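You operate a simulated robot arm through the tools that you are given. There is no shell and no other tool.

You are at the controls of a simulated two-armed robot. One attempt, no reset.

JOB
Open the low drawer, fetch the turquoise pad from the inside of the low drawer and set it on the middle tier of the steel shelves, then shut the drawer. Open the high drawer. Any order will do.

The check looks at the end state, three seconds after you hand in, the way a careful person would. Anything else that was tipped, shoved, dropped, spilled or broken makes it a failure.

ROBOT AND FRAMES
Two 7-joint arms with two-finger grippers on one trunk, on a base that drives. Base frame: it is fixed to the floor where the robot stands at the start and does not move with it; the origin is under the middle of the robot, x ahead of it, y to its left, z up. Units: mm, rad, N and s.
The left shoulder is at the start at [49, 165, 1083], the right one opposite. With the tool pointing down near the work surface each hand reaches from about 100 to 340 mm from the robot's upright axis, wherever it stands, measured 20 degrees to its own side. Places, roughly: high drawer [300, 600, 700]; low drawer [500, 100, 200]; middle tier of the steel shelves [1100, -600, 900]. Payload 2.45 kg a hand.
The TCP of each hand is the grasp point between the finger pads, 26 mm short of the fingertips. In the tool frame z runs along the fingers and y along their closing line. Largest opening 96 mm; the body of the gripper starts 69 mm behind the TCP.
Orientation is that of the tool frame in the base frame, as a unit quaternion [x, y, z, w]. With the fingers straight down and closing along the base's y, the tool's x points along the base's -x, its y along +y and its z along -z.

CONTROLS
- The arms move only by the tool move_arm. It takes "left_motion", "right_motion" or both (then of equal length, played together; a hand with none holds still); each is a list of rows, each a list of 7 numbers: the closure in counts, from 0 (fully open) to 255 (shut), then the shift along the tool's x, y, z in cm, then the turn, a rotation vector about the tool's x, y, z in degrees. In form: [[jaw, tx, ty, tz, ax, ay, az], ...]. A call has 1 to 20 rows; each row shifts and turns the commanded pose from where the row before left it, along the tool's axes as they then stand. Each row takes 0.2 s and may step no farther than 50 mm and 0.15 rad from the row before; otherwise, or with a gripper value out of range, the whole call is refused. Where a pose cannot be reached the arm comes as near as it can. A force on the tool above 40 N (or 10 N above the force at the start of the call, whichever is more), or a blocked arm, ends the call early, and 0.2 s more pass. The fingers move at their own pace and stop on an object; they squeeze with about 21 N. The grip force told is the motor's: it shows also when the fingers shut on nothing. Time passes only in rows, and 0.2 s behind the last, so rows that do not move let the fingers close. The reply holds the time, the measured pose of the TCP, the force on the tool along the base axes, the opening and the grip force, in the units named above and with some noise, with the torque about the TCP (base axes, N m) and any sound that the robot's microphone picked up, and new pictures: "show" is both (left out), scene, wrist or none (wrist: the cameras of the hands that moved).
- Cameras (640 x 400 px; columns grow to the right, rows downward): "scene" is now at [110.9, 38.9, 1537.4]; the picture's right is [0.58, -0.81, 0.00], its down [-0.74, -0.54, -0.40] and it looks along [0.32, 0.23, -0.92] (base axes); focal length 251 px, centre (320, 200). "left" rides on the left gripper at [82, -3, -98] in its tool frame; the picture's right is [0.04, 1.00, 0.00], its down [-0.73, 0.03, -0.68] and it looks along [-0.68, 0.03, 0.73] (tool axes); focal length 256 px, centre (320, 200). "right" rides on the right gripper at [82, 3, -98] in its tool frame; the picture's right is [-0.04, 1.00, 0.00], its down [-0.73, -0.03, -0.68] and it looks along [-0.68, -0.03, 0.73] (tool axes); focal length 256 px, centre (320, 200). There is no depth. A picture from a camera that has moved, and an enlarged one, comes with that camera's place and axes in the base frame and with its lens.
- lift_body(by): slides the trunk up (or, below 0, down) by that many mm; the arms and the scene camera ride with it, the base frame stays. It gives what a move gives, with no picture.
- drive_base(legs): drives the robot by 1 to 6 legs, each [ahead, left, turn to the left] in mm, mm and rad, along the robot's own axes; the way and the turn of a leg run together, so that a leg with both is an arc; at most 1500 mm and 3.142 rad a leg. The arms and the cameras ride along, it lands a little off, and it stops where it bumps. It gives what a move gives, and a new picture of the scene camera.
- head_to(pan, tilt): turns the head with the scene camera to pan (to the left, within 2.094 rad either way) and tilt (down, from -0.506 to 1.204), counted from straight ahead of the robot. It gives what a move gives, and a new picture of the scene camera.
- close_up(camera, box): a new picture of the part [left, top, right, bottom] of that camera's present view, enlarged. No time passes.
- hand_in(): hands the job in; it is judged then, once.

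Places have to be worked out from the pictures, the camera data and where the tool is seen. Open the grippers and draw the arms clear of the work before you hand the job in, unless the task says otherwise.

The tools are called after "Emit:" by a JSON object that holds its "name" and its "arguments". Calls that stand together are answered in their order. move_arm: Moves the arms, as the interface text tells. Its arguments: {"type":"object","properties":{"left_motion":{"type":"array"},"right_motion":{"type":"array"},"show":{"type":"string","enum":["both","scene","wrist","none"]}},"required":[]} The other tools are called the same way: lift_body (by) slides the trunk up or down; drive_base (legs) drives the base; head_to (pan, tilt) turns the head that bears the scene camera; close_up (camera, box) takes an enlarged picture of a part of a camera's view; hand_in () hands the job in.

At the start:

```text
time_s: 0.0
left_eef_pos: [336.7, 468.3, 1017.6]
left_ee_rot: [0.0, 1.0, -0.001, 0.0]
left_wrist_force: [-0.6, -0.2, -1.1]
left_torque: [0.02, -0.03, 0.01]
left_width: 96.1
left_grip_force: 0.1
right_eef_pos: [312.8, 24.8, 1065.2]
right_ee_rot: [-0.001, 1.0, -0.002, -0.001]
right_wrist_force: [0.5, -1.0, -0.8]
right_torque: [0.01, 0.01, -0.03]
right_width: 95.9
right_grip_force: 0.1
trunk travel left (down, up): [-254.0, 313.0]
robot x, y, heading: [1.1, 1.5, 0.001]
head pan, tilt: [0.625, 1.161]
```

scene: 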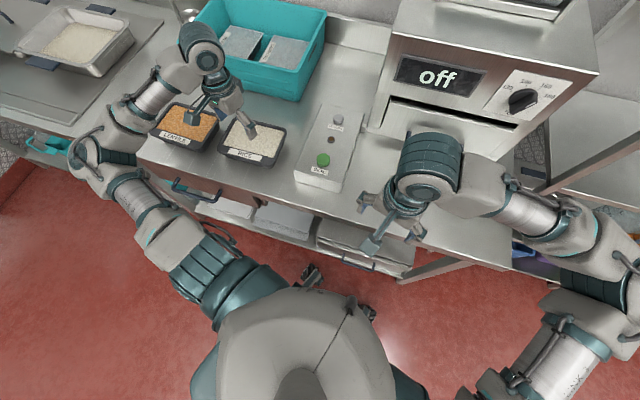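
right: 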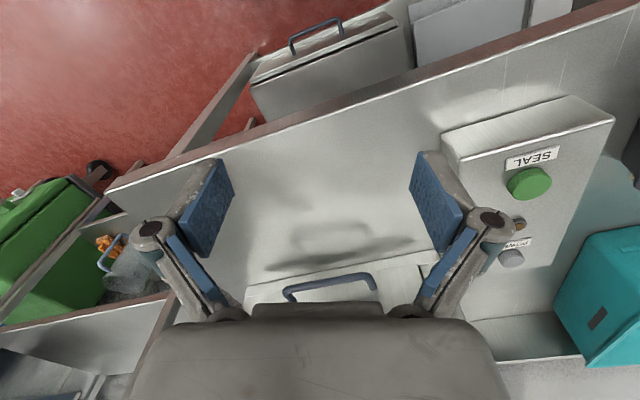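
left: 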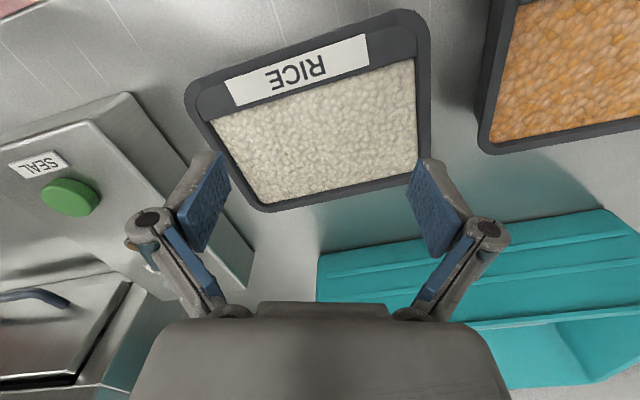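

I'll survey the scene first: the picture shows a workbench with a drawer under it at left (a handle near (190,190)) and one lower down around (350,260). I turn the head to see the surroundings.

Emit:
{"name": "head_to", "arguments": {"pan": 0.0, "tilt": 0.9}}

Emit:
{"name": "close_up", "arguments": {"camera": "scene", "box": [160, 100, 480, 300]}}

Emit:
{"name": "close_up", "arguments": {"camera": "right", "box": [160, 0, 480, 200]}}

```text
time_s: 1.0
left_eef_pos: [336.2, 466.5, 1018.1]
left_ee_rot: [0.0, 1.0, 0.0, 0.002]
left_wrist_force: [-0.7, 0.8, -0.1]
left_torque: [0.09, -0.02, 0.03]
left_width: 96.1
left_grip_force: 0.1
right_eef_pos: [309.5, 22.5, 1067.8]
right_ee_rot: [0.0, 1.0, 0.001, 0.001]
right_wrist_force: [-0.5, -0.6, 0.2]
right_torque: [0.02, 0.0, 0.0]
right_width: 96.0
right_grip_force: 0.1
trunk travel left (down, up): [-254.0, 313.0]
robot x, y, heading: [-3.5, 1.9, 0.003]
head pan, tilt: [0.0, 0.901]
camera scene: at [138.8, 4.5, 1554.9], right [0.0, -1.0, 0.0], down [-0.79, 0.0, -0.62], along [0.62, 0.0, -0.79], focal length 251 px, centre (320, 200)
```

scene: 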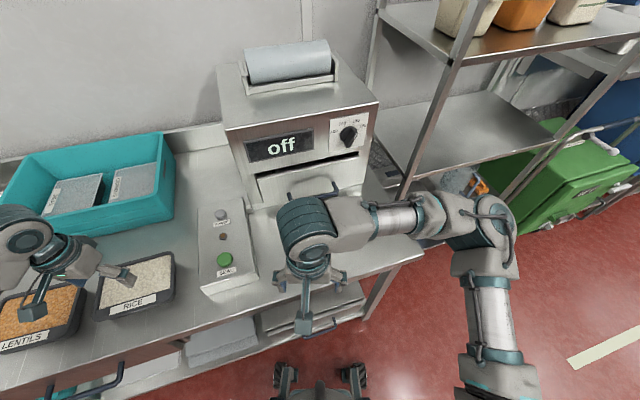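

```text
2.00 times, centred on (320, 200) of scene
camera zoom: at [138.8, 4.5, 1554.9], right [0.0, -1.0, 0.0], down [-0.79, 0.0, -0.62], along [0.62, 0.0, -0.79], focal length 502 px, centre (320, 200)
```

zoom: 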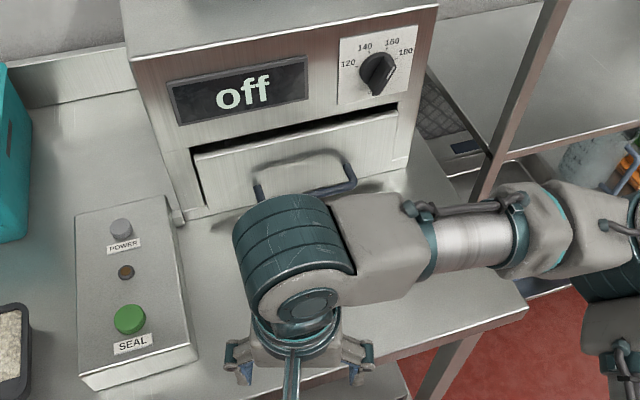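

```text
2.00 times, centred on (320, 100) of right
camera zoom: at [228.3, 24.7, 1165.9], right [0.04, 1.0, 0.0], down [0.73, -0.03, 0.68], along [0.68, -0.03, -0.73], focal length 512 px, centre (320, 400)
```

zoom: 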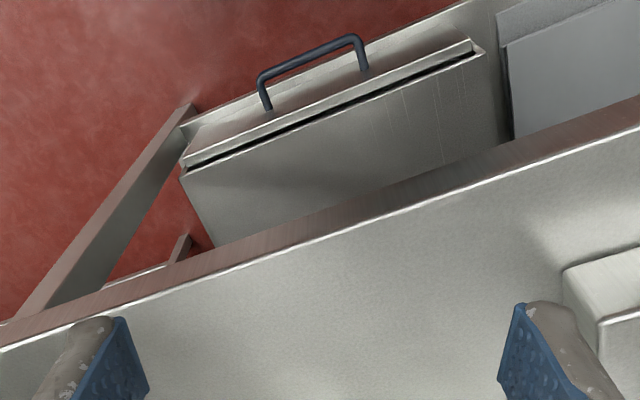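

The table edge appears yawed about 0.32 rad. I look at the shelves to the right and at the drawers on the left.

Emit:
{"name": "head_to", "arguments": {"pan": -0.5, "tilt": 0.5}}

Emit:
{"name": "head_to", "arguments": {"pan": 1.2, "tilt": 1.0}}

Emit:
{"name": "head_to", "arguments": {"pan": 0.3, "tilt": 1.2}}

```text
time_s: 1.9
left_eef_pos: [336.2, 465.8, 1018.8]
left_ee_rot: [0.001, 1.0, 0.001, 0.001]
left_wrist_force: [-0.3, -0.2, -0.7]
left_torque: [0.0, 0.0, -0.02]
left_width: 96.1
left_grip_force: 0.0
right_eef_pos: [310.6, 23.0, 1067.0]
right_ee_rot: [0.0, 1.0, 0.001, 0.001]
right_wrist_force: [0.8, -0.3, 0.7]
right_torque: [-0.01, -0.01, -0.04]
right_width: 96.0
right_grip_force: 0.1
trunk travel left (down, up): [-254.0, 313.0]
robot x, y, heading: [-1.3, -0.3, -0.001]
head pan, tilt: [-0.499, 0.499]
camera scene: at [143.3, -39.0, 1588.8], right [-0.48, -0.88, 0.0], down [-0.42, 0.23, -0.88], along [0.77, -0.42, -0.48], focal length 251 px, centre (320, 200)
```

scene: 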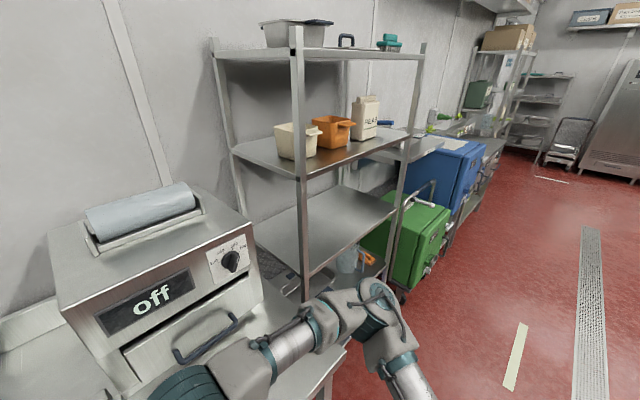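

```text
time_s: 3.7
left_eef_pos: [335.8, 466.8, 1018.5]
left_ee_rot: [0.0, 1.0, 0.001, 0.001]
left_wrist_force: [0.4, 0.4, 0.2]
left_torque: [-0.02, -0.05, -0.02]
left_width: 96.1
left_grip_force: 0.1
right_eef_pos: [309.4, 22.0, 1067.7]
right_ee_rot: [0.0, 1.0, 0.001, 0.001]
right_wrist_force: [-0.1, -0.1, 0.2]
right_torque: [0.0, -0.01, 0.0]
right_width: 95.9
right_grip_force: 0.1
trunk travel left (down, up): [-254.0, 313.0]
robot x, y, heading: [0.9, -5.9, -0.005]
head pan, tilt: [1.201, 1.0]
camera scene: at [88.4, 69.5, 1547.7], right [0.93, -0.36, 0.0], down [-0.31, -0.79, -0.54], along [0.19, 0.5, -0.84], focal length 251 px, centre (320, 200)
```

scene: 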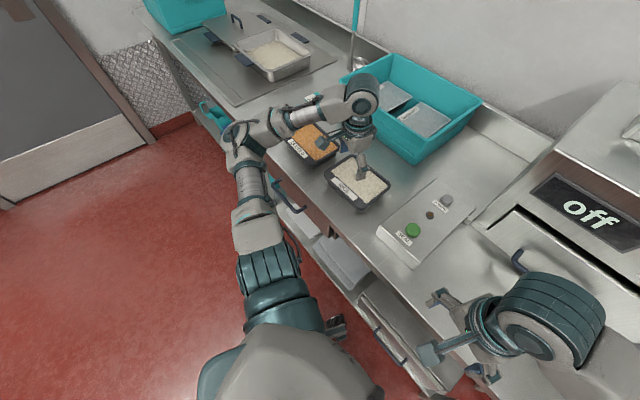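

```text
time_s: 4.9
left_eef_pos: [335.8, 467.8, 1018.9]
left_ee_rot: [0.0, 1.0, 0.001, 0.001]
left_wrist_force: [-0.2, -0.2, -0.4]
left_torque: [-0.01, -0.03, 0.0]
left_width: 95.8
left_grip_force: 0.1
right_eef_pos: [309.9, 23.2, 1068.0]
right_ee_rot: [0.0, 1.0, 0.001, 0.001]
right_wrist_force: [0.4, 0.2, -0.3]
right_torque: [0.01, 0.02, 0.02]
right_width: 96.0
right_grip_force: 0.0
trunk travel left (down, up): [-254.0, 313.0]
robot x, y, heading: [1.2, 0.6, -0.002]
head pan, tilt: [0.3, 1.201]
camera scene: at [116.6, 21.0, 1535.1], right [0.3, -0.95, 0.0], down [-0.89, -0.28, -0.36], along [0.34, 0.1, -0.93], focal length 251 px, centre (320, 200)
```

scene: 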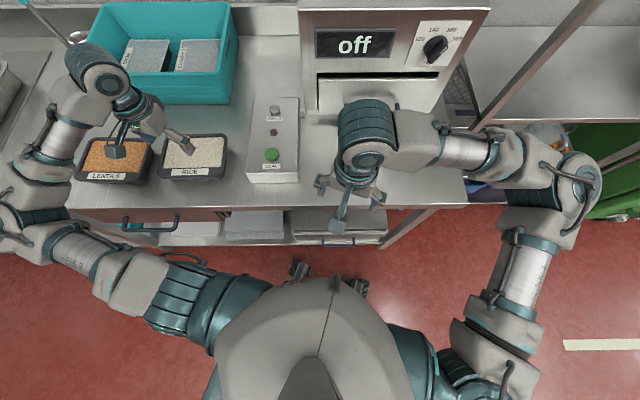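

The shelf stack is ahead-right with an empty tier around z≈800–900, and the drawers are under the bench. Before driving I look around the sides/rear for obstacles.

Emit:
{"name": "head_to", "arguments": {"pan": 2.09, "tilt": 0.7}}

Emit:
{"name": "head_to", "arguments": {"pan": -2.09, "tilt": 0.7}}

Emit:
{"name": "head_to", "arguments": {"pan": -1.0, "tilt": 0.8}}

```text
time_s: 6.7
left_eef_pos: [335.9, 466.6, 1019.3]
left_ee_rot: [0.001, 1.0, 0.001, 0.001]
left_wrist_force: [-0.7, -0.1, -0.2]
left_torque: [-0.01, -0.02, 0.03]
left_width: 95.8
left_grip_force: 0.0
right_eef_pos: [310.1, 22.6, 1067.6]
right_ee_rot: [0.0, 1.0, 0.001, 0.0]
right_wrist_force: [0.6, -1.2, -0.9]
right_torque: [-0.03, -0.04, -0.01]
right_width: 95.8
right_grip_force: 0.1
trunk travel left (down, up): [-254.0, 313.0]
robot x, y, heading: [1.6, 1.7, 0.0]
head pan, tilt: [2.089, 0.7]
camera scene: at [21.1, 78.4, 1571.2], right [0.87, 0.49, 0.0], down [0.32, -0.56, -0.76], along [-0.38, 0.66, -0.64], focal length 251 px, centre (320, 200)
```

scene: 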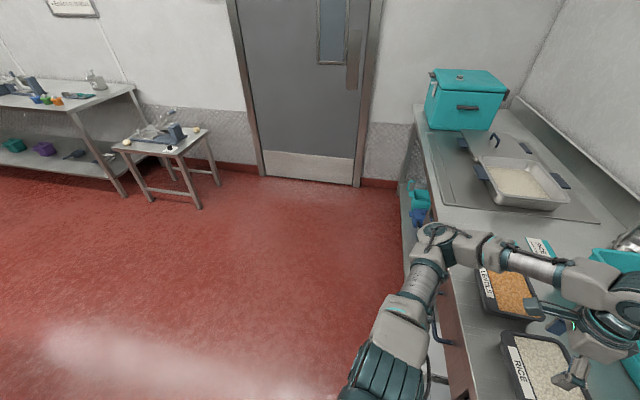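

```text
time_s: 10.1
left_eef_pos: [336.0, 467.8, 1019.1]
left_ee_rot: [0.0, 1.0, 0.001, 0.002]
left_wrist_force: [-0.3, 0.7, 0.4]
left_torque: [-0.02, 0.03, -0.02]
left_width: 96.1
left_grip_force: 0.0
right_eef_pos: [310.9, 21.1, 1067.5]
right_ee_rot: [0.0, 1.0, 0.001, 0.001]
right_wrist_force: [-0.5, 0.0, 0.0]
right_torque: [-0.02, 0.02, -0.05]
right_width: 96.2
right_grip_force: 0.1
trunk travel left (down, up): [-254.0, 313.0]
robot x, y, heading: [-3.0, -0.6, -0.0]
head pan, tilt: [-2.089, 0.7]
camera scene: at [21.1, -69.4, 1571.7], right [-0.87, 0.5, 0.0], down [0.32, 0.56, -0.77], along [-0.38, -0.67, -0.64], focal length 251 px, centre (320, 200)
```

scene: 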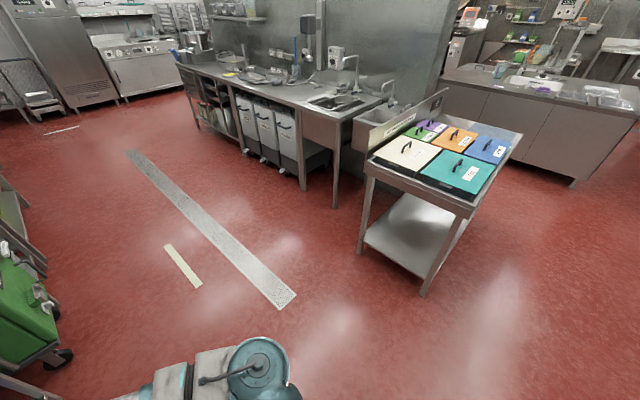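

```text
time_s: 11.4
left_eef_pos: [334.4, 466.8, 1019.7]
left_ee_rot: [0.0, 1.0, 0.001, 0.001]
left_wrist_force: [0.1, -0.6, 0.4]
left_torque: [0.03, 0.0, 0.02]
left_width: 95.7
left_grip_force: 0.0
right_eef_pos: [310.3, 23.6, 1067.8]
right_ee_rot: [0.001, 1.0, 0.0, 0.001]
right_wrist_force: [-0.4, 1.8, -0.7]
right_torque: [0.03, -0.01, 0.0]
right_width: 96.0
right_grip_force: 0.1
trunk travel left (down, up): [-254.0, 313.0]
robot x, y, heading: [-0.0, 0.5, 0.004]
head pan, tilt: [-1.0, 0.799]
camera scene: at [106.7, -63.6, 1563.1], right [-0.84, -0.54, 0.0], down [-0.39, 0.6, -0.7], along [0.37, -0.59, -0.72], focal length 251 px, centre (320, 200)
```

scene: 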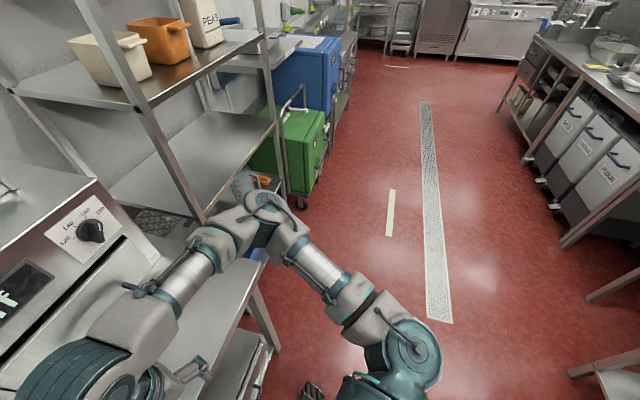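

The space behind is clear (nearest table corner ~[-920,-410]). I back away 450 mm and turn ~0.31 rad to face the bench squarely, so that I can see the drawers' fronts.

Emit:
{"name": "drive_base", "arguments": {"legs": [[-450, 0, 0], [0, 0, 0.31]]}}

Emit:
{"name": "head_to", "arguments": {"pan": -0.1, "tilt": 0.85}}

```text
time_s: 15.1
left_eef_pos: [-281.4, 546.8, 1019.5]
left_ee_rot: [-0.159, 0.987, 0.003, 0.0]
left_wrist_force: [-0.1, 0.7, -0.3]
left_torque: [0.01, -0.06, 0.0]
left_width: 96.2
left_grip_force: 0.0
right_eef_pos: [-166.5, 114.6, 1067.6]
right_ee_rot: [-0.16, 0.987, 0.002, 0.0]
right_wrist_force: [-0.5, 0.2, 1.2]
right_torque: [-0.02, 0.0, 0.01]
right_width: 96.1
right_grip_force: 0.2
trunk travel left (down, up): [-254.0, 313.0]
robot x, y, heading: [-457.1, -5.2, 0.317]
head pan, tilt: [-1.0, 0.799]
camera scene: at [-331.3, -31.8, 1562.9], right [-0.63, -0.78, 0.0], down [-0.56, 0.45, -0.7], along [0.54, -0.44, -0.72], focal length 251 px, centre (320, 200)
```

scene: 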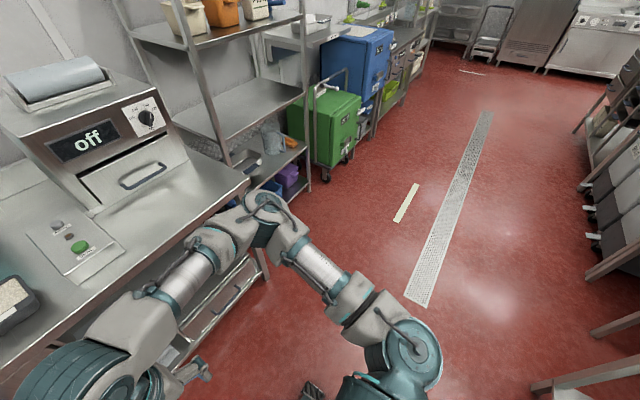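

```text
time_s: 16.3
left_eef_pos: [-284.7, 545.9, 1020.2]
left_ee_rot: [-0.159, 0.987, 0.001, 0.002]
left_wrist_force: [0.7, 0.1, -0.8]
left_torque: [-0.02, -0.01, 0.03]
left_width: 95.9
left_grip_force: 0.1
right_eef_pos: [-169.4, 116.9, 1068.8]
right_ee_rot: [-0.16, 0.987, 0.001, 0.002]
right_wrist_force: [0.3, 0.5, -0.2]
right_torque: [-0.03, 0.01, -0.04]
right_width: 96.0
right_grip_force: 0.0
trunk travel left (down, up): [-254.0, 313.0]
robot x, y, heading: [-451.9, 0.7, 0.324]
head pan, tilt: [-0.099, 0.85]
camera scene: at [-319.5, 40.7, 1558.8], right [0.22, -0.98, 0.0], down [-0.73, -0.17, -0.66], along [0.64, 0.14, -0.75], focal length 251 px, centre (320, 200)
```

scene: 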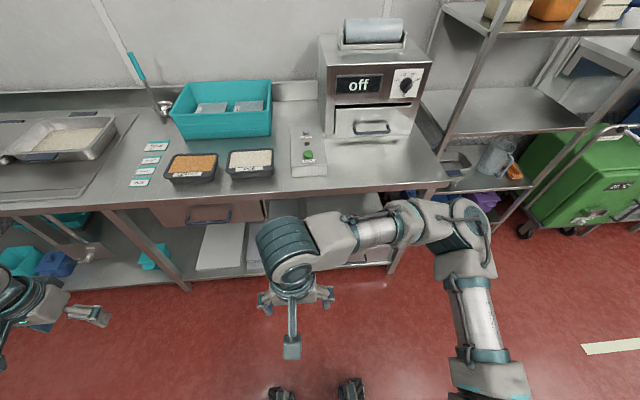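

The bench is now squared up in view; the right arm hides the low drawer. I take close-ups of the drawer region and the shelf.

Emit:
{"name": "close_up", "arguments": {"camera": "scene", "box": [100, 160, 420, 360]}}

Emit:
{"name": "close_up", "arguments": {"camera": "scene", "box": [380, 0, 640, 240]}}

Emit:
{"name": "close_up", "arguments": {"camera": "right", "box": [0, 0, 640, 400]}}

Emit:
{"name": "close_up", "arguments": {"camera": "left", "box": [0, 0, 640, 400]}}

```text
2.00 times, centred on (260, 260) of scene
camera zoom: at [-319.5, 40.7, 1558.8], right [0.22, -0.98, 0.0], down [-0.73, -0.17, -0.66], along [0.64, 0.14, -0.75], focal length 502 px, centre (440, 80)
```

zoom: 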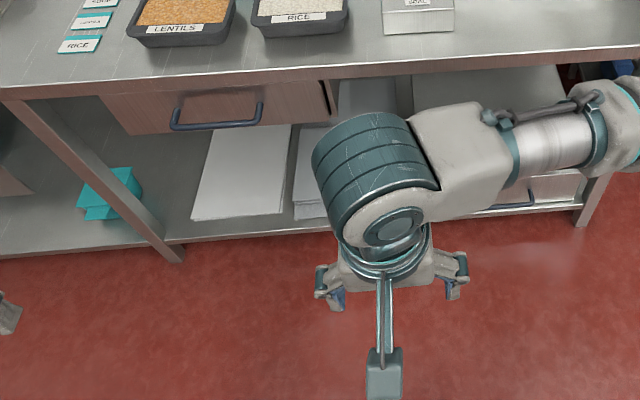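

```text
1.67 times, centred on (510, 120) of scene
camera zoom: at [-319.5, 40.7, 1558.8], right [0.22, -0.98, 0.0], down [-0.73, -0.17, -0.66], along [0.64, 0.14, -0.75], focal length 418 px, centre (3, 333)
```

zoom: 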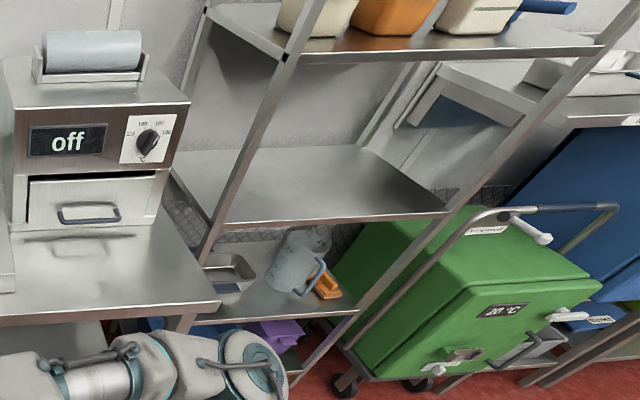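

```text
1.00 times, centred on (320, 200) of right (not enlarged: the box is as wide or as high as the picture)
camera zoom: at [-248.2, 92.9, 1166.7], right [-0.28, 0.96, 0.0], down [0.7, 0.2, 0.68], along [0.65, 0.19, -0.73], focal length 256 px, centre (320, 200)
```

zoom: 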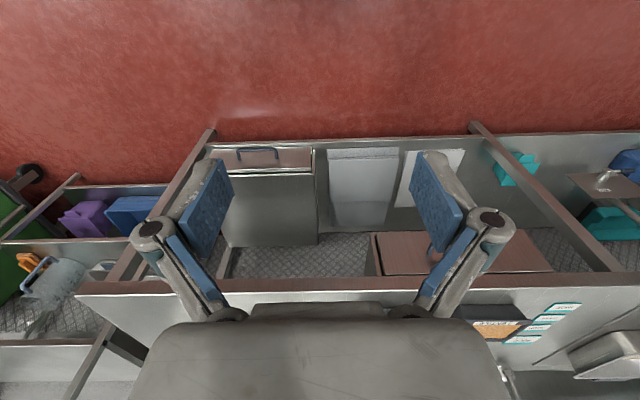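

```text
1.00 times, centred on (320, 200) of left (not enlarged: the box is as wide or as high as the picture)
camera zoom: at [-361.2, 518.2, 1117.2], right [-0.35, 0.94, 0.0], down [0.68, 0.26, 0.68], along [0.64, 0.24, -0.73], focal length 256 px, centre (320, 200)
```

zoom: 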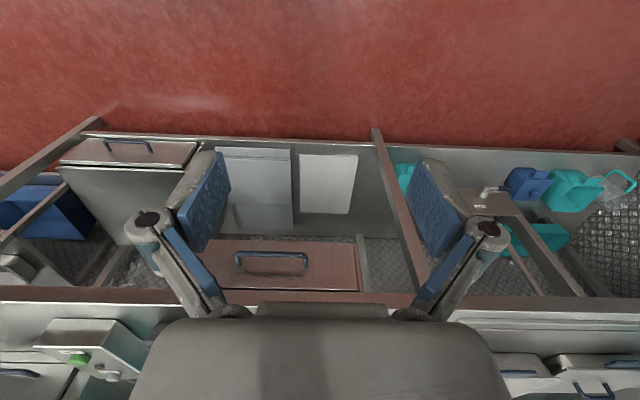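

Both wrist cameras see both drawers (pictures upside-down). I enlarge the drawer regions in both to triangulate handles.

Emit:
{"name": "close_up", "arguments": {"camera": "right", "box": [190, 120, 350, 220]}}

Emit:
{"name": "close_up", "arguments": {"camera": "left", "box": [50, 110, 210, 210]}}

Emit:
{"name": "close_up", "arguments": {"camera": "left", "box": [190, 210, 382, 330]}}

Emit:
{"name": "close_up", "arguments": {"camera": "scene", "box": [140, 180, 300, 280]}}

Emit:
{"name": "close_up", "arguments": {"camera": "scene", "box": [320, 180, 480, 280]}}

```text
4.00 times, centred on (270, 170) of right
camera zoom: at [-248.2, 92.9, 1166.7], right [-0.28, 0.96, 0.0], down [0.7, 0.2, 0.68], along [0.65, 0.19, -0.73], focal length 1024 px, centre (520, 320)
```

zoom: 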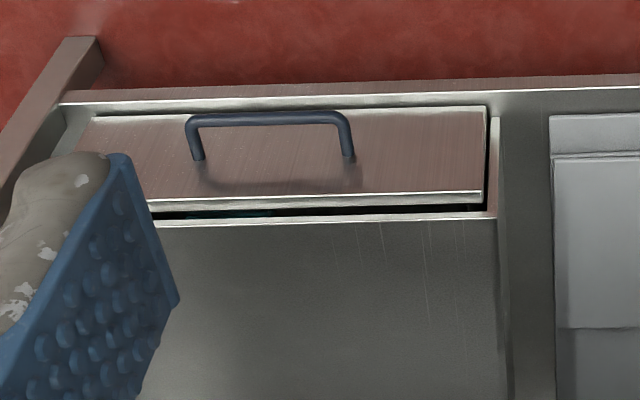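

```text
4.00 times, centred on (130, 160) of left
camera zoom: at [-361.2, 518.2, 1117.2], right [-0.35, 0.94, 0.0], down [0.68, 0.26, 0.68], along [0.64, 0.24, -0.73], focal length 1024 px, centre (1080, 360)
```

zoom: 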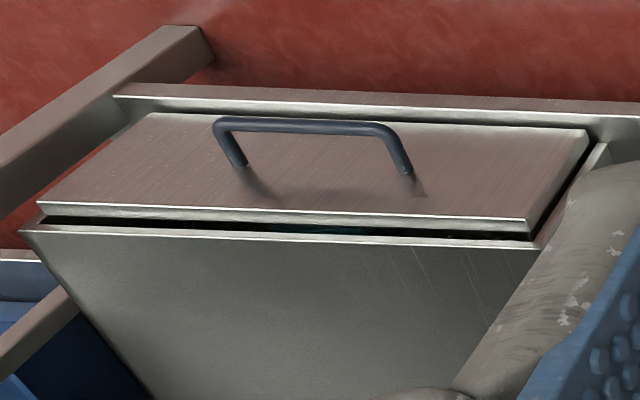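

```text
3.33 times, centred on (286, 270) of left
camera zoom: at [-361.2, 518.2, 1117.2], right [-0.35, 0.94, 0.0], down [0.68, 0.26, 0.68], along [0.64, 0.24, -0.73], focal length 853 px, centre (433, -33)
```

zoom: 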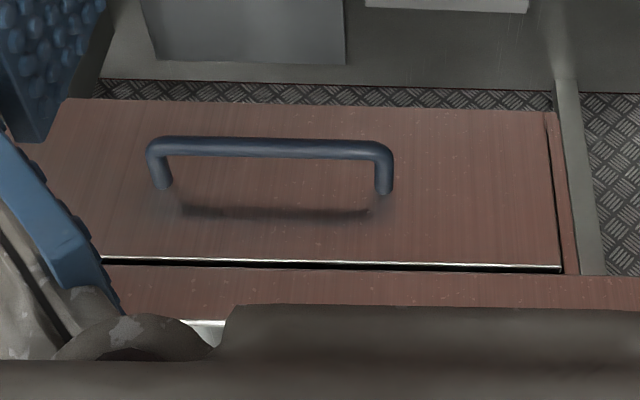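

```text
4.00 times, centred on (220, 230) of scene
camera zoom: at [-319.5, 40.7, 1558.8], right [0.22, -0.98, 0.0], down [-0.73, -0.17, -0.66], along [0.64, 0.14, -0.75], focal length 1003 px, centre (720, 80)
```

zoom: 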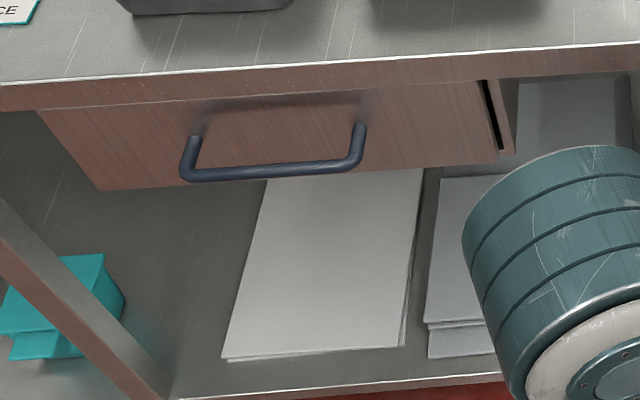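

```text
4.00 times, centred on (400, 230) of scene
camera zoom: at [-319.5, 40.7, 1558.8], right [0.22, -0.98, 0.0], down [-0.73, -0.17, -0.66], along [0.64, 0.14, -0.75], focal length 1003 px, centre (0, 80)
```

zoom: 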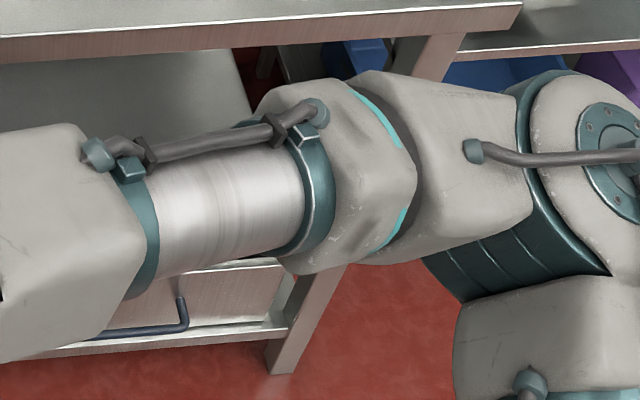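

Triangulated: low handle bar centre ≈ [375, -2, 247] (bar ~165 mm long, along the bench edge, yaw ≈0.312), high handle centre ≈ [142, 588, 774]. I lower the trunk now; there is free space of ~780 mm ahead.

Emit:
{"name": "lift_body", "arguments": {"by": -250}}

```text
time_s: 18.9
left_eef_pos: [-256.5, 555.2, 642.2]
left_ee_rot: [-0.154, 0.962, -0.034, -0.221]
left_wrist_force: [1.0, -0.1, 0.5]
left_torque: [0.0, -0.02, 0.02]
left_width: 95.9
left_grip_force: 0.1
right_eef_pos: [-170.3, 115.0, 819.8]
right_ee_rot: [-0.16, 0.987, 0.002, 0.003]
right_wrist_force: [0.0, -0.5, 0.1]
right_torque: [-0.01, -0.03, 0.04]
right_width: 96.2
right_grip_force: 0.1
trunk travel left (down, up): [-4.0, 563.0]
robot x, y, heading: [-453.9, 0.7, 0.323]
head pan, tilt: [-0.099, 0.85]
```

The left hand dropped more (to z=642) and tilted about 25°, which is unexpected. I look at what happened.

Emit:
{"name": "head_to", "arguments": {"pan": 0.8, "tilt": 1.1}}

Emit:
{"name": "close_up", "arguments": {"camera": "left", "box": [0, 0, 640, 400]}}

Emit:
{"name": "close_up", "arguments": {"camera": "right", "box": [0, 0, 640, 400]}}

```text
time_s: 20.1
left_eef_pos: [-255.4, 554.9, 642.0]
left_ee_rot: [-0.155, 0.962, -0.035, -0.222]
left_wrist_force: [1.8, -0.5, 0.3]
left_torque: [-0.03, 0.0, -0.02]
left_width: 96.0
left_grip_force: 0.1
right_eef_pos: [-168.9, 114.6, 819.7]
right_ee_rot: [-0.16, 0.987, 0.001, 0.002]
right_wrist_force: [1.3, -0.4, -0.1]
right_torque: [0.0, -0.01, -0.03]
right_width: 96.3
right_grip_force: 0.1
trunk travel left (down, up): [-4.0, 563.0]
robot x, y, heading: [-452.4, -3.8, 0.326]
head pan, tilt: [0.799, 1.1]
camera scene: at [-105.3, 165.2, 1231.5], right [0.9, -0.44, 0.0], down [-0.39, -0.8, -0.45], along [0.19, 0.4, -0.89], focal length 251 px, centre (320, 200)
```

scene: 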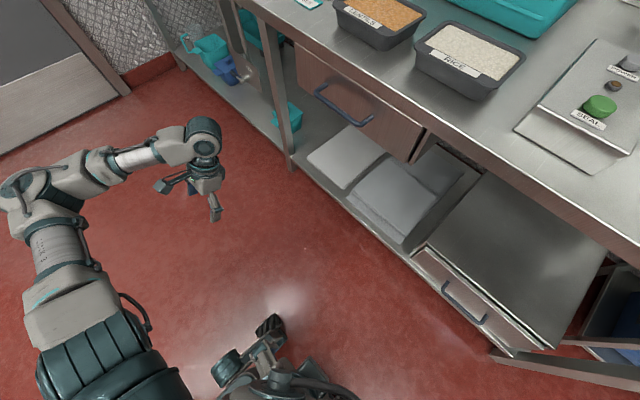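

```text
1.00 times, centred on (320, 200) of left (not enlarged: the box is as wide or as high as the picture)
camera zoom: at [-283.8, 542.2, 764.5], right [-0.35, 0.94, 0.02], down [0.9, 0.33, 0.29], along [0.26, 0.12, -0.96], focal length 256 px, centre (320, 200)
```

zoom: 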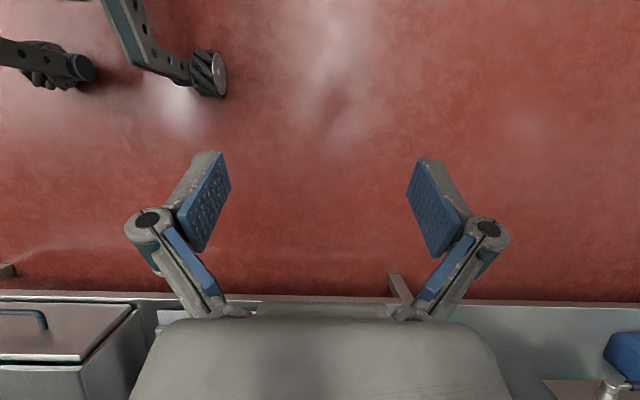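

```text
1.00 times, centred on (320, 200) of right (not enlarged: the box is as wide or as high as the picture)
camera zoom: at [-247.9, 91.6, 916.7], right [-0.28, 0.96, 0.0], down [0.7, 0.2, 0.68], along [0.65, 0.19, -0.73], focal length 256 px, centre (320, 200)
```

zoom: 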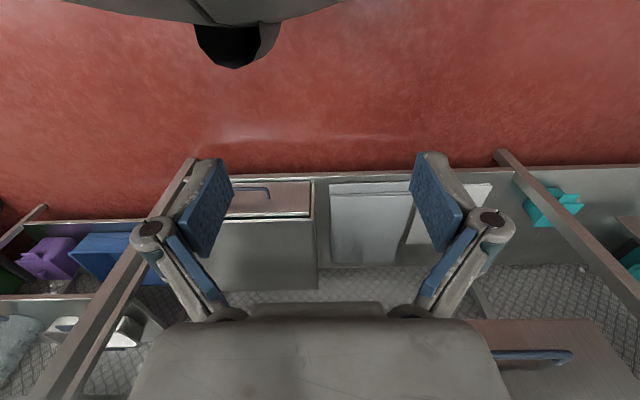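

No collision: the torso leans as it lowers and the left hand merely couldn't follow fully. The low drawer is clearly visible at right. Next I test the right arm's reach: move it to about robot-frame [575,-200,220], tool down, in free space (handle is ~780 ahead).

Emit:
{"name": "move_arm", "arguments": {"right_motion": [[0, -1.7, -1.4, 3.75, 0, 0, 0], [0, -1.7, -1.4, 3.75, 0, 0, 0], [0, -1.7, -1.4, 3.75, 0, 0, 0], [0, -1.7, -1.4, 3.75, 0, 0, 0], [0, -1.7, -1.4, 3.75, 0, 0, 0], [0, -1.7, -1.4, 3.75, 0, 0, 0], [0, -1.7, -1.4, 3.75, 0, 0, 0], [0, -1.7, -1.4, 3.75, 0, 0, 0], [0, -1.7, -1.4, 3.75, 0, 0, 0], [0, -1.7, -1.4, 3.75, 0, 0, 0], [0, -1.7, -1.4, 3.75, 0, 0, 0], [0, -1.7, -1.4, 3.75, 0, 0, 0], [0, -1.7, -1.4, 3.75, 0, 0, 0], [0, -1.7, -1.4, 3.75, 0, 0, 0], [0, -1.7, -1.4, 3.75, 0, 0, 0], [0, -1.7, -1.4, 3.75, 0, 0, 0]]}}

```text
time_s: 20.6
left_eef_pos: [-256.7, 550.8, 644.1]
left_ee_rot: [-0.156, 0.964, -0.035, -0.214]
left_wrist_force: [0.3, -0.3, 0.4]
left_torque: [0.01, -0.02, 0.0]
left_width: 96.4
left_grip_force: 0.1
right_eef_pos: [-146.3, 106.1, 781.6]
right_ee_rot: [-0.15, 0.988, 0.016, -0.004]
right_wrist_force: [36.1, 4.1, 18.0]
right_torque: [-1.05, 4.75, 1.0]
right_width: 96.1
right_grip_force: 0.0
trunk travel left (down, up): [-4.0, 563.0]
robot x, y, heading: [-455.1, -2.8, 0.319]
head pan, tilt: [0.799, 1.1]
stopped in row 2 (right hand): the force on the tool passed its limit at 172 N (the readings are from after the stop); the commanded pose is now the measured one
camera scene: at [-105.3, 163.1, 1231.9], right [0.9, -0.44, 0.0], down [-0.39, -0.8, -0.45], along [0.19, 0.41, -0.89], focal length 251 px, centre (320, 200)
camera right: at [-224.7, 81.5, 880.4], right [-0.26, 0.97, 0.03], down [0.72, 0.17, 0.67], along [0.65, 0.2, -0.74], focal length 256 px, centre (320, 200)
```

scene: 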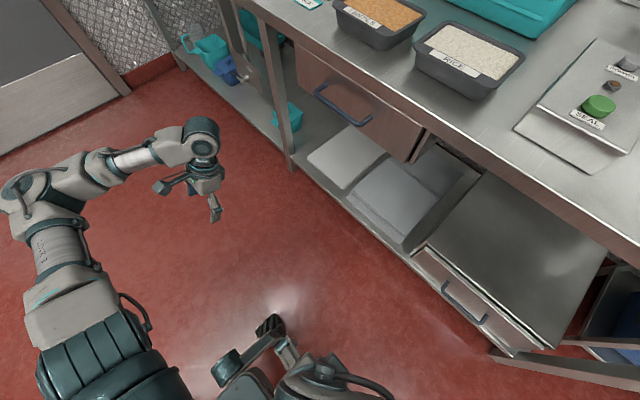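
right: 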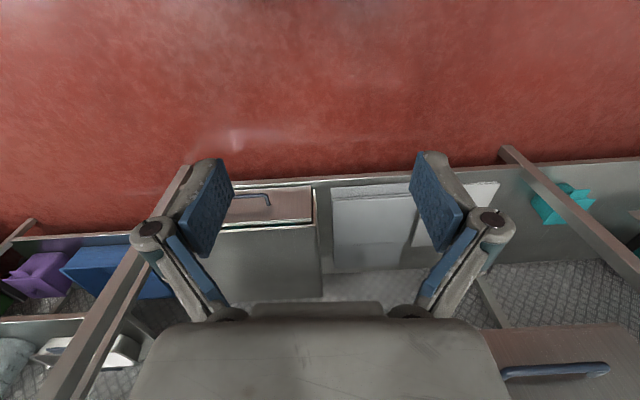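

The right hand touched something — force is pushing it forward (+x), likely my own leaning torso. I look straight down to check.

Emit:
{"name": "head_to", "arguments": {"pan": -0.3, "tilt": 1.2}}

```text
time_s: 21.9
left_eef_pos: [-256.0, 552.7, 642.0]
left_ee_rot: [-0.155, 0.963, -0.035, -0.215]
left_wrist_force: [0.2, -0.5, 0.7]
left_torque: [-0.03, 0.0, 0.03]
left_width: 95.8
left_grip_force: 0.1
right_eef_pos: [-148.7, 107.5, 781.7]
right_ee_rot: [-0.151, 0.988, 0.014, -0.007]
right_wrist_force: [43.9, -0.3, 54.6]
right_torque: [-2.0, 8.45, 1.66]
right_width: 96.1
right_grip_force: 0.1
trunk travel left (down, up): [-4.0, 563.0]
robot x, y, heading: [-457.0, -0.8, 0.319]
head pan, tilt: [-0.3, 1.201]
camera scene: at [-77.0, 109.2, 1225.6], right [0.02, -1.0, 0.0], down [-0.93, -0.02, -0.36], along [0.36, 0.0, -0.93], focal length 251 px, centre (320, 200)
```

scene: 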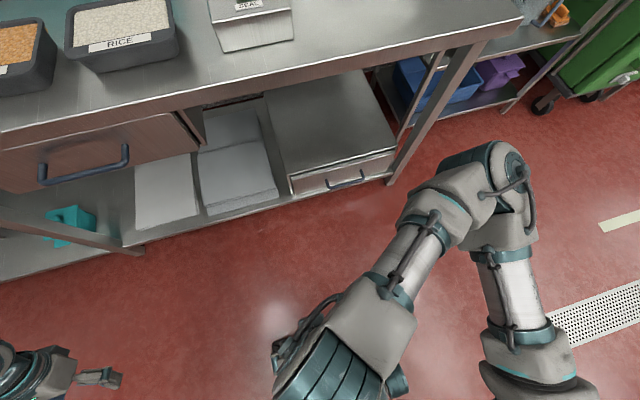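

The hand is wedged against my own leaning trunk. I back off: up and forward, then out to the right.

Emit:
{"name": "move_arm", "arguments": {"right_motion": [[0, -2, 0, -3, 0, 0, 0], [0, -3, 0, -2, 0, 0, 0], [0, -4, -1, 0, 0, 0, 0], [0, -3, -3, 0, 0, 0, 0], [0, -3, -3, 0, 0, 0, 0], [0, -2, -3, 0, 0, 0, 0]]}}

```text
time_s: 23.3
left_eef_pos: [-256.5, 551.7, 643.8]
left_ee_rot: [-0.156, 0.964, -0.034, -0.214]
left_wrist_force: [0.4, 0.0, 0.1]
left_torque: [0.04, 0.0, 0.0]
left_width: 96.0
left_grip_force: 0.0
right_eef_pos: [46.0, 60.0, 826.2]
right_ee_rot: [-0.152, 0.988, 0.014, -0.005]
right_wrist_force: [-0.1, -0.2, -0.4]
right_torque: [0.0, -0.03, 0.02]
right_width: 96.3
right_grip_force: 0.1
trunk travel left (down, up): [-4.0, 563.0]
robot x, y, heading: [-455.4, -0.4, 0.317]
head pan, tilt: [-0.3, 1.201]
camera scene: at [-76.0, 107.0, 1225.6], right [0.02, -1.0, 0.0], down [-0.93, -0.02, -0.36], along [0.36, 0.0, -0.93], focal length 251 px, centre (320, 200)
camera right: at [-31.0, 34.9, 925.4], right [-0.26, 0.96, 0.03], down [0.72, 0.18, 0.67], along [0.64, 0.2, -0.74], focal length 256 px, centre (320, 200)
```

scene: 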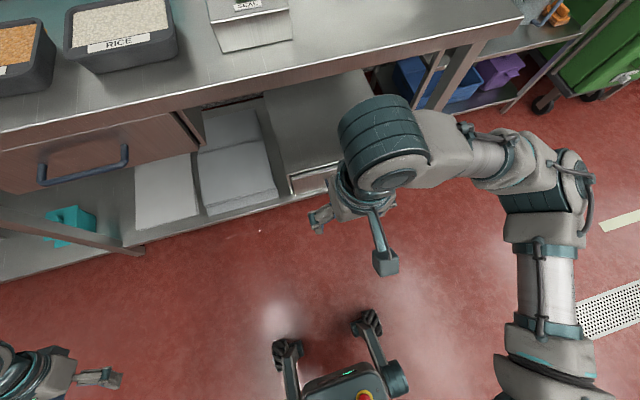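
right: 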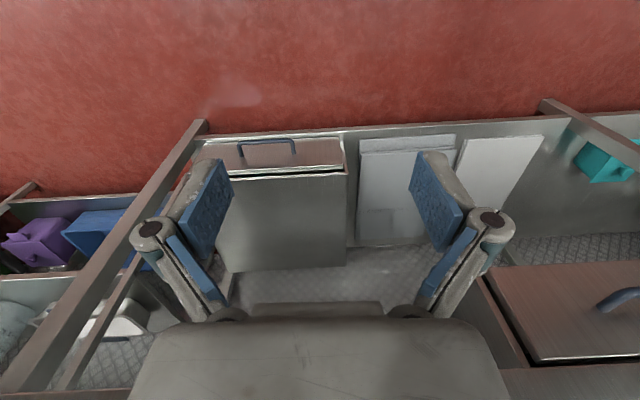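

Free again (wedge came from the trunk leaning). The base has two low caster legs and a box behind. Now I continue lowering the right hand well in front of the trunk.

Emit:
{"name": "move_arm", "arguments": {"right_motion": [[0, -0.5, -0.8, 4.5, 0, 0, 0], [0, -0.5, -0.8, 4.5, 0, 0, 0], [0, -0.5, -0.8, 4.5, 0, 0, 0], [0, -0.5, -0.8, 4.5, 0, 0, 0], [0, -0.5, -0.8, 4.5, 0, 0, 0], [0, -0.5, -0.8, 4.5, 0, 0, 0], [0, -0.5, -0.8, 4.5, 0, 0, 0], [0, -0.5, -0.8, 4.5, 0, 0, 0], [0, -0.5, -0.8, 4.5, 0, 0, 0], [0, -0.5, -0.8, 4.5, 0, 0, 0], [0, -0.5, -0.8, 4.5, 0, 0, 0], [0, -0.5, -0.8, 4.5, 0, 0, 0], [0, -0.5, -0.8, 4.5, 0, 0, 0]]}}

```text
time_s: 26.1
left_eef_pos: [-255.3, 551.9, 642.9]
left_ee_rot: [-0.156, 0.963, -0.036, -0.215]
left_wrist_force: [0.3, 0.1, 0.8]
left_torque: [0.01, -0.01, -0.03]
left_width: 96.0
left_grip_force: 0.1
right_eef_pos: [127.1, -4.9, 237.7]
right_ee_rot: [-0.152, 0.988, 0.015, -0.006]
right_wrist_force: [0.4, 0.2, -0.4]
right_torque: [0.01, 0.02, -0.02]
right_width: 96.1
right_grip_force: 0.1
trunk travel left (down, up): [-4.0, 563.0]
robot x, y, heading: [-455.6, -3.7, 0.317]
head pan, tilt: [-0.3, 1.201]
camera scene: at [-76.1, 108.2, 1225.3], right [0.02, -1.0, 0.0], down [-0.93, -0.02, -0.36], along [0.36, 0.0, -0.93], focal length 251 px, centre (320, 200)
camera right: at [50.0, -28.5, 336.4], right [-0.26, 0.96, 0.03], down [0.72, 0.18, 0.67], along [0.64, 0.2, -0.74], focal length 256 px, centre (320, 200)
```

scene: 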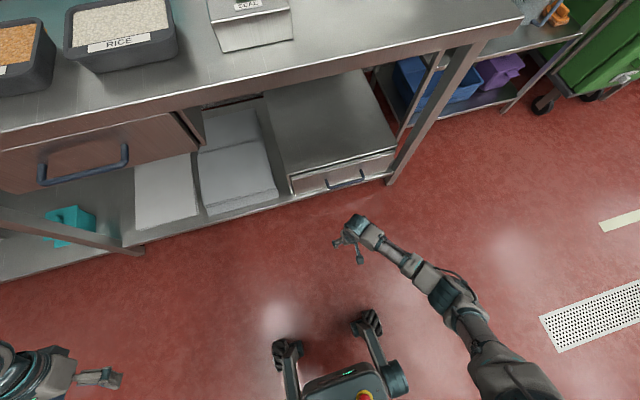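
right: 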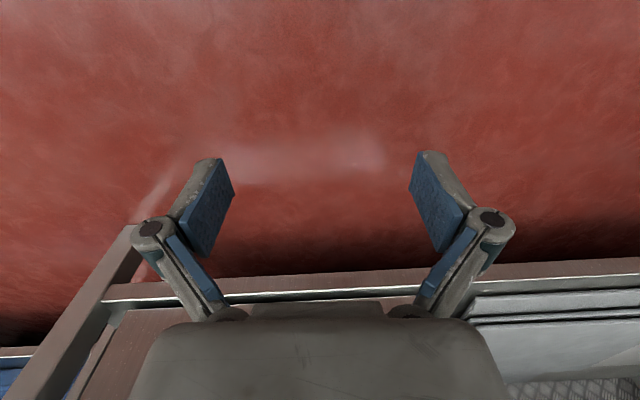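

The arm reaches [127,-5,238] tool-down fine. Now I rotate the right tool +90° about its axis so the fingers close along the drawer's pull direction.

Emit:
{"name": "move_arm", "arguments": {"right_motion": [[0, 0, 0, 0, 0, 0, 8.2], [0, 0, 0, 0, 0, 0, 8.2], [0, 0, 0, 0, 0, 0, 8.2], [0, 0, 0, 0, 0, 0, 8.2], [0, 0, 0, 0, 0, 0, 8.2], [0, 0, 0, 0, 0, 0, 8.2], [0, 0, 0, 0, 0, 0, 8.2], [0, 0, 0, 0, 0, 0, 8.2], [0, 0, 0, 0, 0, 0, 8.2], [0, 0, 0, 0, 0, 0, 8.2], [0, 0, 0, 0, 0, 0, 8.2]]}}

```text
time_s: 28.5
left_eef_pos: [-255.6, 552.1, 643.1]
left_ee_rot: [-0.155, 0.964, -0.036, -0.215]
left_wrist_force: [0.2, 0.5, 0.5]
left_torque: [-0.02, -0.01, 0.0]
left_width: 96.0
left_grip_force: 0.0
right_eef_pos: [128.6, -2.2, 238.5]
right_ee_rot: [0.594, 0.805, 0.005, -0.014]
right_wrist_force: [0.5, -0.2, -0.7]
right_torque: [0.01, -0.02, 0.01]
right_width: 96.2
right_grip_force: 0.0
trunk travel left (down, up): [-4.0, 563.0]
robot x, y, heading: [-450.3, -0.3, 0.319]
head pan, tilt: [-0.3, 1.201]
camera scene: at [-77.1, 108.9, 1225.7], right [0.02, -1.0, 0.0], down [-0.93, -0.02, -0.36], along [0.36, 0.0, -0.93], focal length 251 px, centre (320, 200)
camera right: at [109.2, 73.4, 338.2], right [0.97, 0.26, -0.01], down [0.2, -0.73, 0.66], along [0.16, -0.64, -0.75], focal length 256 px, centre (320, 200)
```

scene: 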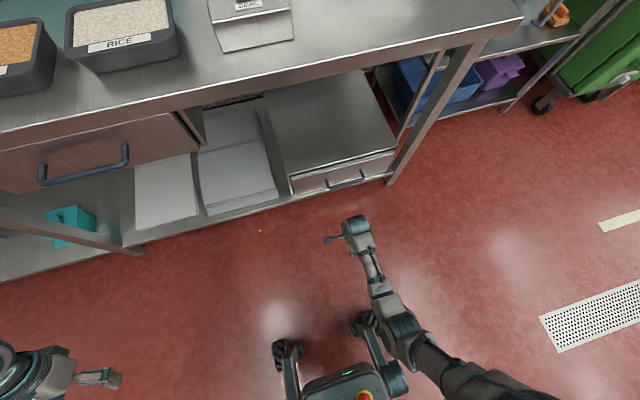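
right: 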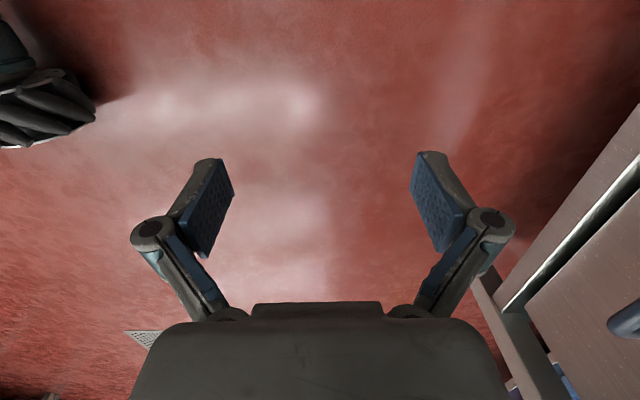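

Rotation reached fine: tool y now along the pull direction. I pull the hand back 100 mm and tilt it 45° so the fingers point down-forward, with jaw at ~48 mm, then drive 150 mm forward.

Emit:
{"name": "move_arm", "arguments": {"right_motion": [[128, 0, -3.3, -1, 0, 0, 0], [128, 0, -3.3, -1, 0, 0, 0], [128, 0, -3.4, -1, 0, 0, 0], [128, 0, 0, 0, -7.5, 0, 0], [128, 0, 0, 0, -7.5, 0, 0], [128, 0, 0, 0, -7.5, 0, 0], [128, 0, 0, 0, -7.5, 0, 0], [128, 0, 0, 0, -7.5, 0, 0], [128, 0, 0, 0, -7.5, 0, 0]], "show": "wrist"}}

Emit:
{"name": "drive_base", "arguments": {"legs": [[150, 0, 0]]}}

Emit:
{"name": "close_up", "arguments": {"camera": "right", "box": [0, 0, 640, 400]}}

```text
time_s: 30.5
left_eef_pos: [-251.2, 549.2, 645.7]
left_ee_rot: [-0.156, 0.962, -0.03, -0.22]
left_wrist_force: [-0.7, -0.2, -0.4]
left_torque: [0.03, 0.07, -0.03]
left_width: 95.8
left_grip_force: 0.0
right_eef_pos: [39.1, -42.4, 261.4]
right_ee_rot: [0.547, 0.747, 0.309, 0.215]
right_wrist_force: [-16.5, -5.2, -9.2]
right_torque: [0.5, -1.57, -0.02]
right_width: 47.9
right_grip_force: 0.4
trunk travel left (down, up): [-4.0, 563.0]
robot x, y, heading: [-451.4, -1.2, 0.325]
head pan, tilt: [-0.3, 1.201]
camera right: at [-48.6, 12.1, 335.3], right [0.7, 0.17, 0.7], down [-0.24, -0.86, 0.45], along [0.67, -0.49, -0.56], focal length 256 px, centre (320, 200)
```

right: 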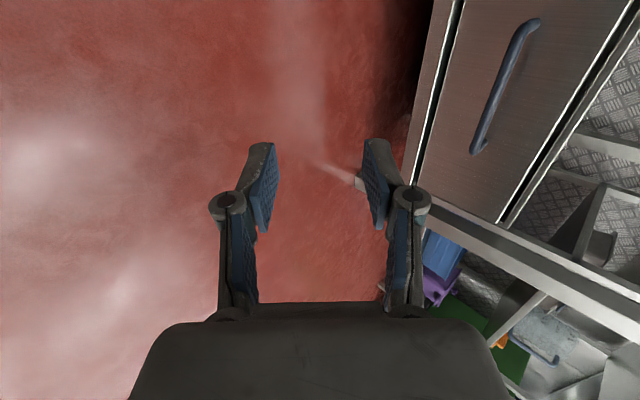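

```text
time_s: 31.9
left_eef_pos: [-111.6, 596.2, 647.5]
left_ee_rot: [-0.157, 0.963, -0.03, -0.218]
left_wrist_force: [-0.3, -0.1, -0.1]
left_torque: [0.0, 0.04, 0.0]
left_width: 96.2
left_grip_force: 0.1
right_eef_pos: [181.4, 4.5, 265.6]
right_ee_rot: [0.545, 0.747, 0.312, 0.218]
right_wrist_force: [-0.6, -0.4, -0.5]
right_torque: [-0.01, 0.05, 0.0]
right_width: 47.7
right_grip_force: 0.1
trunk travel left (down, up): [-4.0, 563.0]
robot x, y, heading: [-312.1, 48.7, 0.319]
head pan, tilt: [-0.3, 1.201]
camera scene: at [70.4, 147.2, 1224.7], right [0.02, -1.0, 0.0], down [-0.94, -0.02, -0.35], along [0.35, 0.01, -0.94], focal length 251 px, centre (320, 200)
```

scene: 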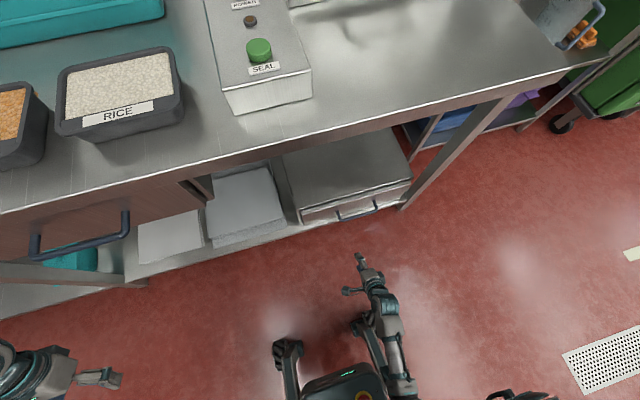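

```text
1.00 times, centred on (320, 200) of right (not enlarged: the box is as wide or as high as the picture)
camera zoom: at [92.1, 59.5, 338.5], right [0.69, 0.17, 0.7], down [-0.24, -0.86, 0.45], along [0.68, -0.48, -0.55], focal length 256 px, centre (320, 200)
```

zoom: 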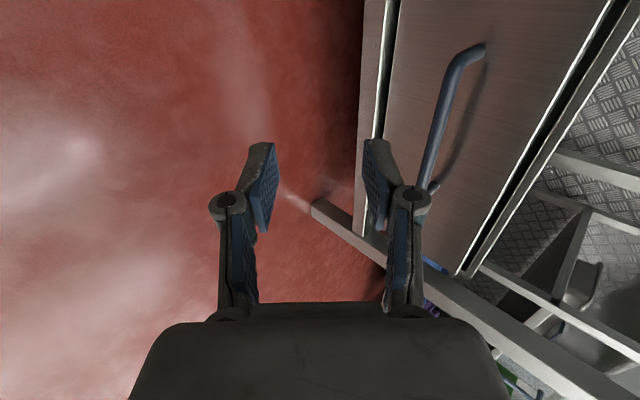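

The handle is where I computed (projection matches within ~5 mm). I move the right TCP to a pre-grasp point ~80 mm back from the bar along the finger direction.

Emit:
{"name": "move_arm", "arguments": {"right_motion": [[128, -1.66, 2.93, 1.53, 0, 0, 0], [128, -1.66, 2.93, 1.53, 0, 0, 0], [128, -1.66, 2.93, 1.53, 0, 0, 0], [128, -1.66, 2.93, 1.53, 0, 0, 0]]}}

```text
time_s: 32.9
left_eef_pos: [-114.7, 597.9, 644.4]
left_ee_rot: [-0.157, 0.965, -0.037, -0.209]
left_wrist_force: [0.0, 0.4, 0.7]
left_torque: [0.02, -0.02, 0.02]
left_width: 96.0
left_grip_force: 0.1
right_eef_pos: [320.3, -17.8, 311.0]
right_ee_rot: [0.544, 0.747, 0.312, 0.222]
right_wrist_force: [-0.4, 0.6, -0.2]
right_torque: [0.01, 0.0, 0.01]
right_width: 47.6
right_grip_force: 0.0
trunk travel left (down, up): [-4.0, 563.0]
robot x, y, heading: [-313.9, 47.7, 0.318]
head pan, tilt: [-0.3, 1.201]
camera scene: at [65.4, 156.1, 1225.8], right [0.02, -1.0, 0.0], down [-0.93, -0.02, -0.36], along [0.36, 0.0, -0.93], focal length 251 px, centre (320, 200)
camera right: at [230.9, 37.3, 382.4], right [0.69, 0.18, 0.71], down [-0.25, -0.86, 0.45], along [0.68, -0.49, -0.54], focal length 256 px, centre (320, 200)
```

scene: 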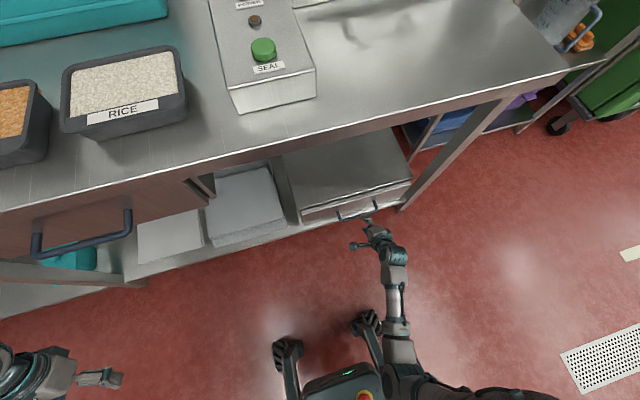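
right: 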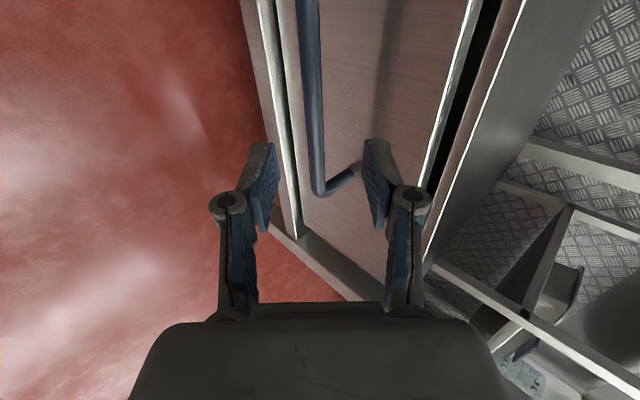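

The bar passes right between the fingers in the wrist view. I advance 86 mm along the fingers (4 mm correction) and close the jaw on the bar.

Emit:
{"name": "move_arm", "arguments": {"right_motion": [[128, 0, -0.15, 2.9, 0, 0, 0], [128, 0, -0.15, 2.9, 0, 0, 0], [128, 0, -0.15, 2.8, 0, 0, 0]], "show": "wrist"}}

```text
time_s: 33.7
left_eef_pos: [-113.2, 596.5, 644.2]
left_ee_rot: [-0.158, 0.965, -0.037, -0.208]
left_wrist_force: [0.2, -0.7, 0.4]
left_torque: [-0.01, -0.03, 0.0]
left_width: 95.9
left_grip_force: 0.1
right_eef_pos: [375.2, -0.3, 243.6]
right_ee_rot: [0.543, 0.748, 0.311, 0.223]
right_wrist_force: [-0.5, -0.7, 0.9]
right_torque: [-0.01, -0.02, 0.0]
right_width: 47.8
right_grip_force: 0.1
trunk travel left (down, up): [-4.0, 563.0]
robot x, y, heading: [-313.1, 48.2, 0.321]
head pan, tilt: [-0.3, 1.201]
camera right: at [286.9, 55.6, 315.3], right [0.69, 0.18, 0.71], down [-0.25, -0.86, 0.46], along [0.69, -0.49, -0.54], focal length 256 px, centre (320, 200)
```

right: 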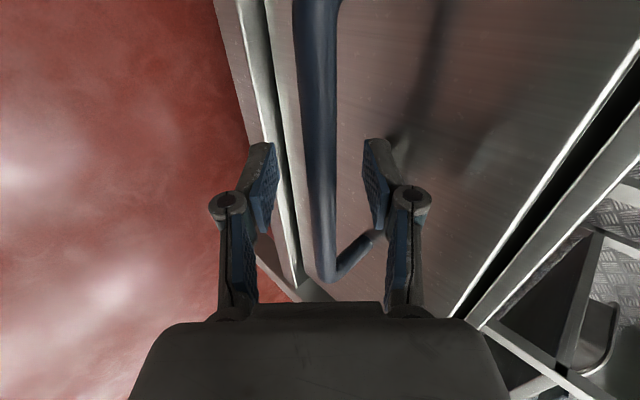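

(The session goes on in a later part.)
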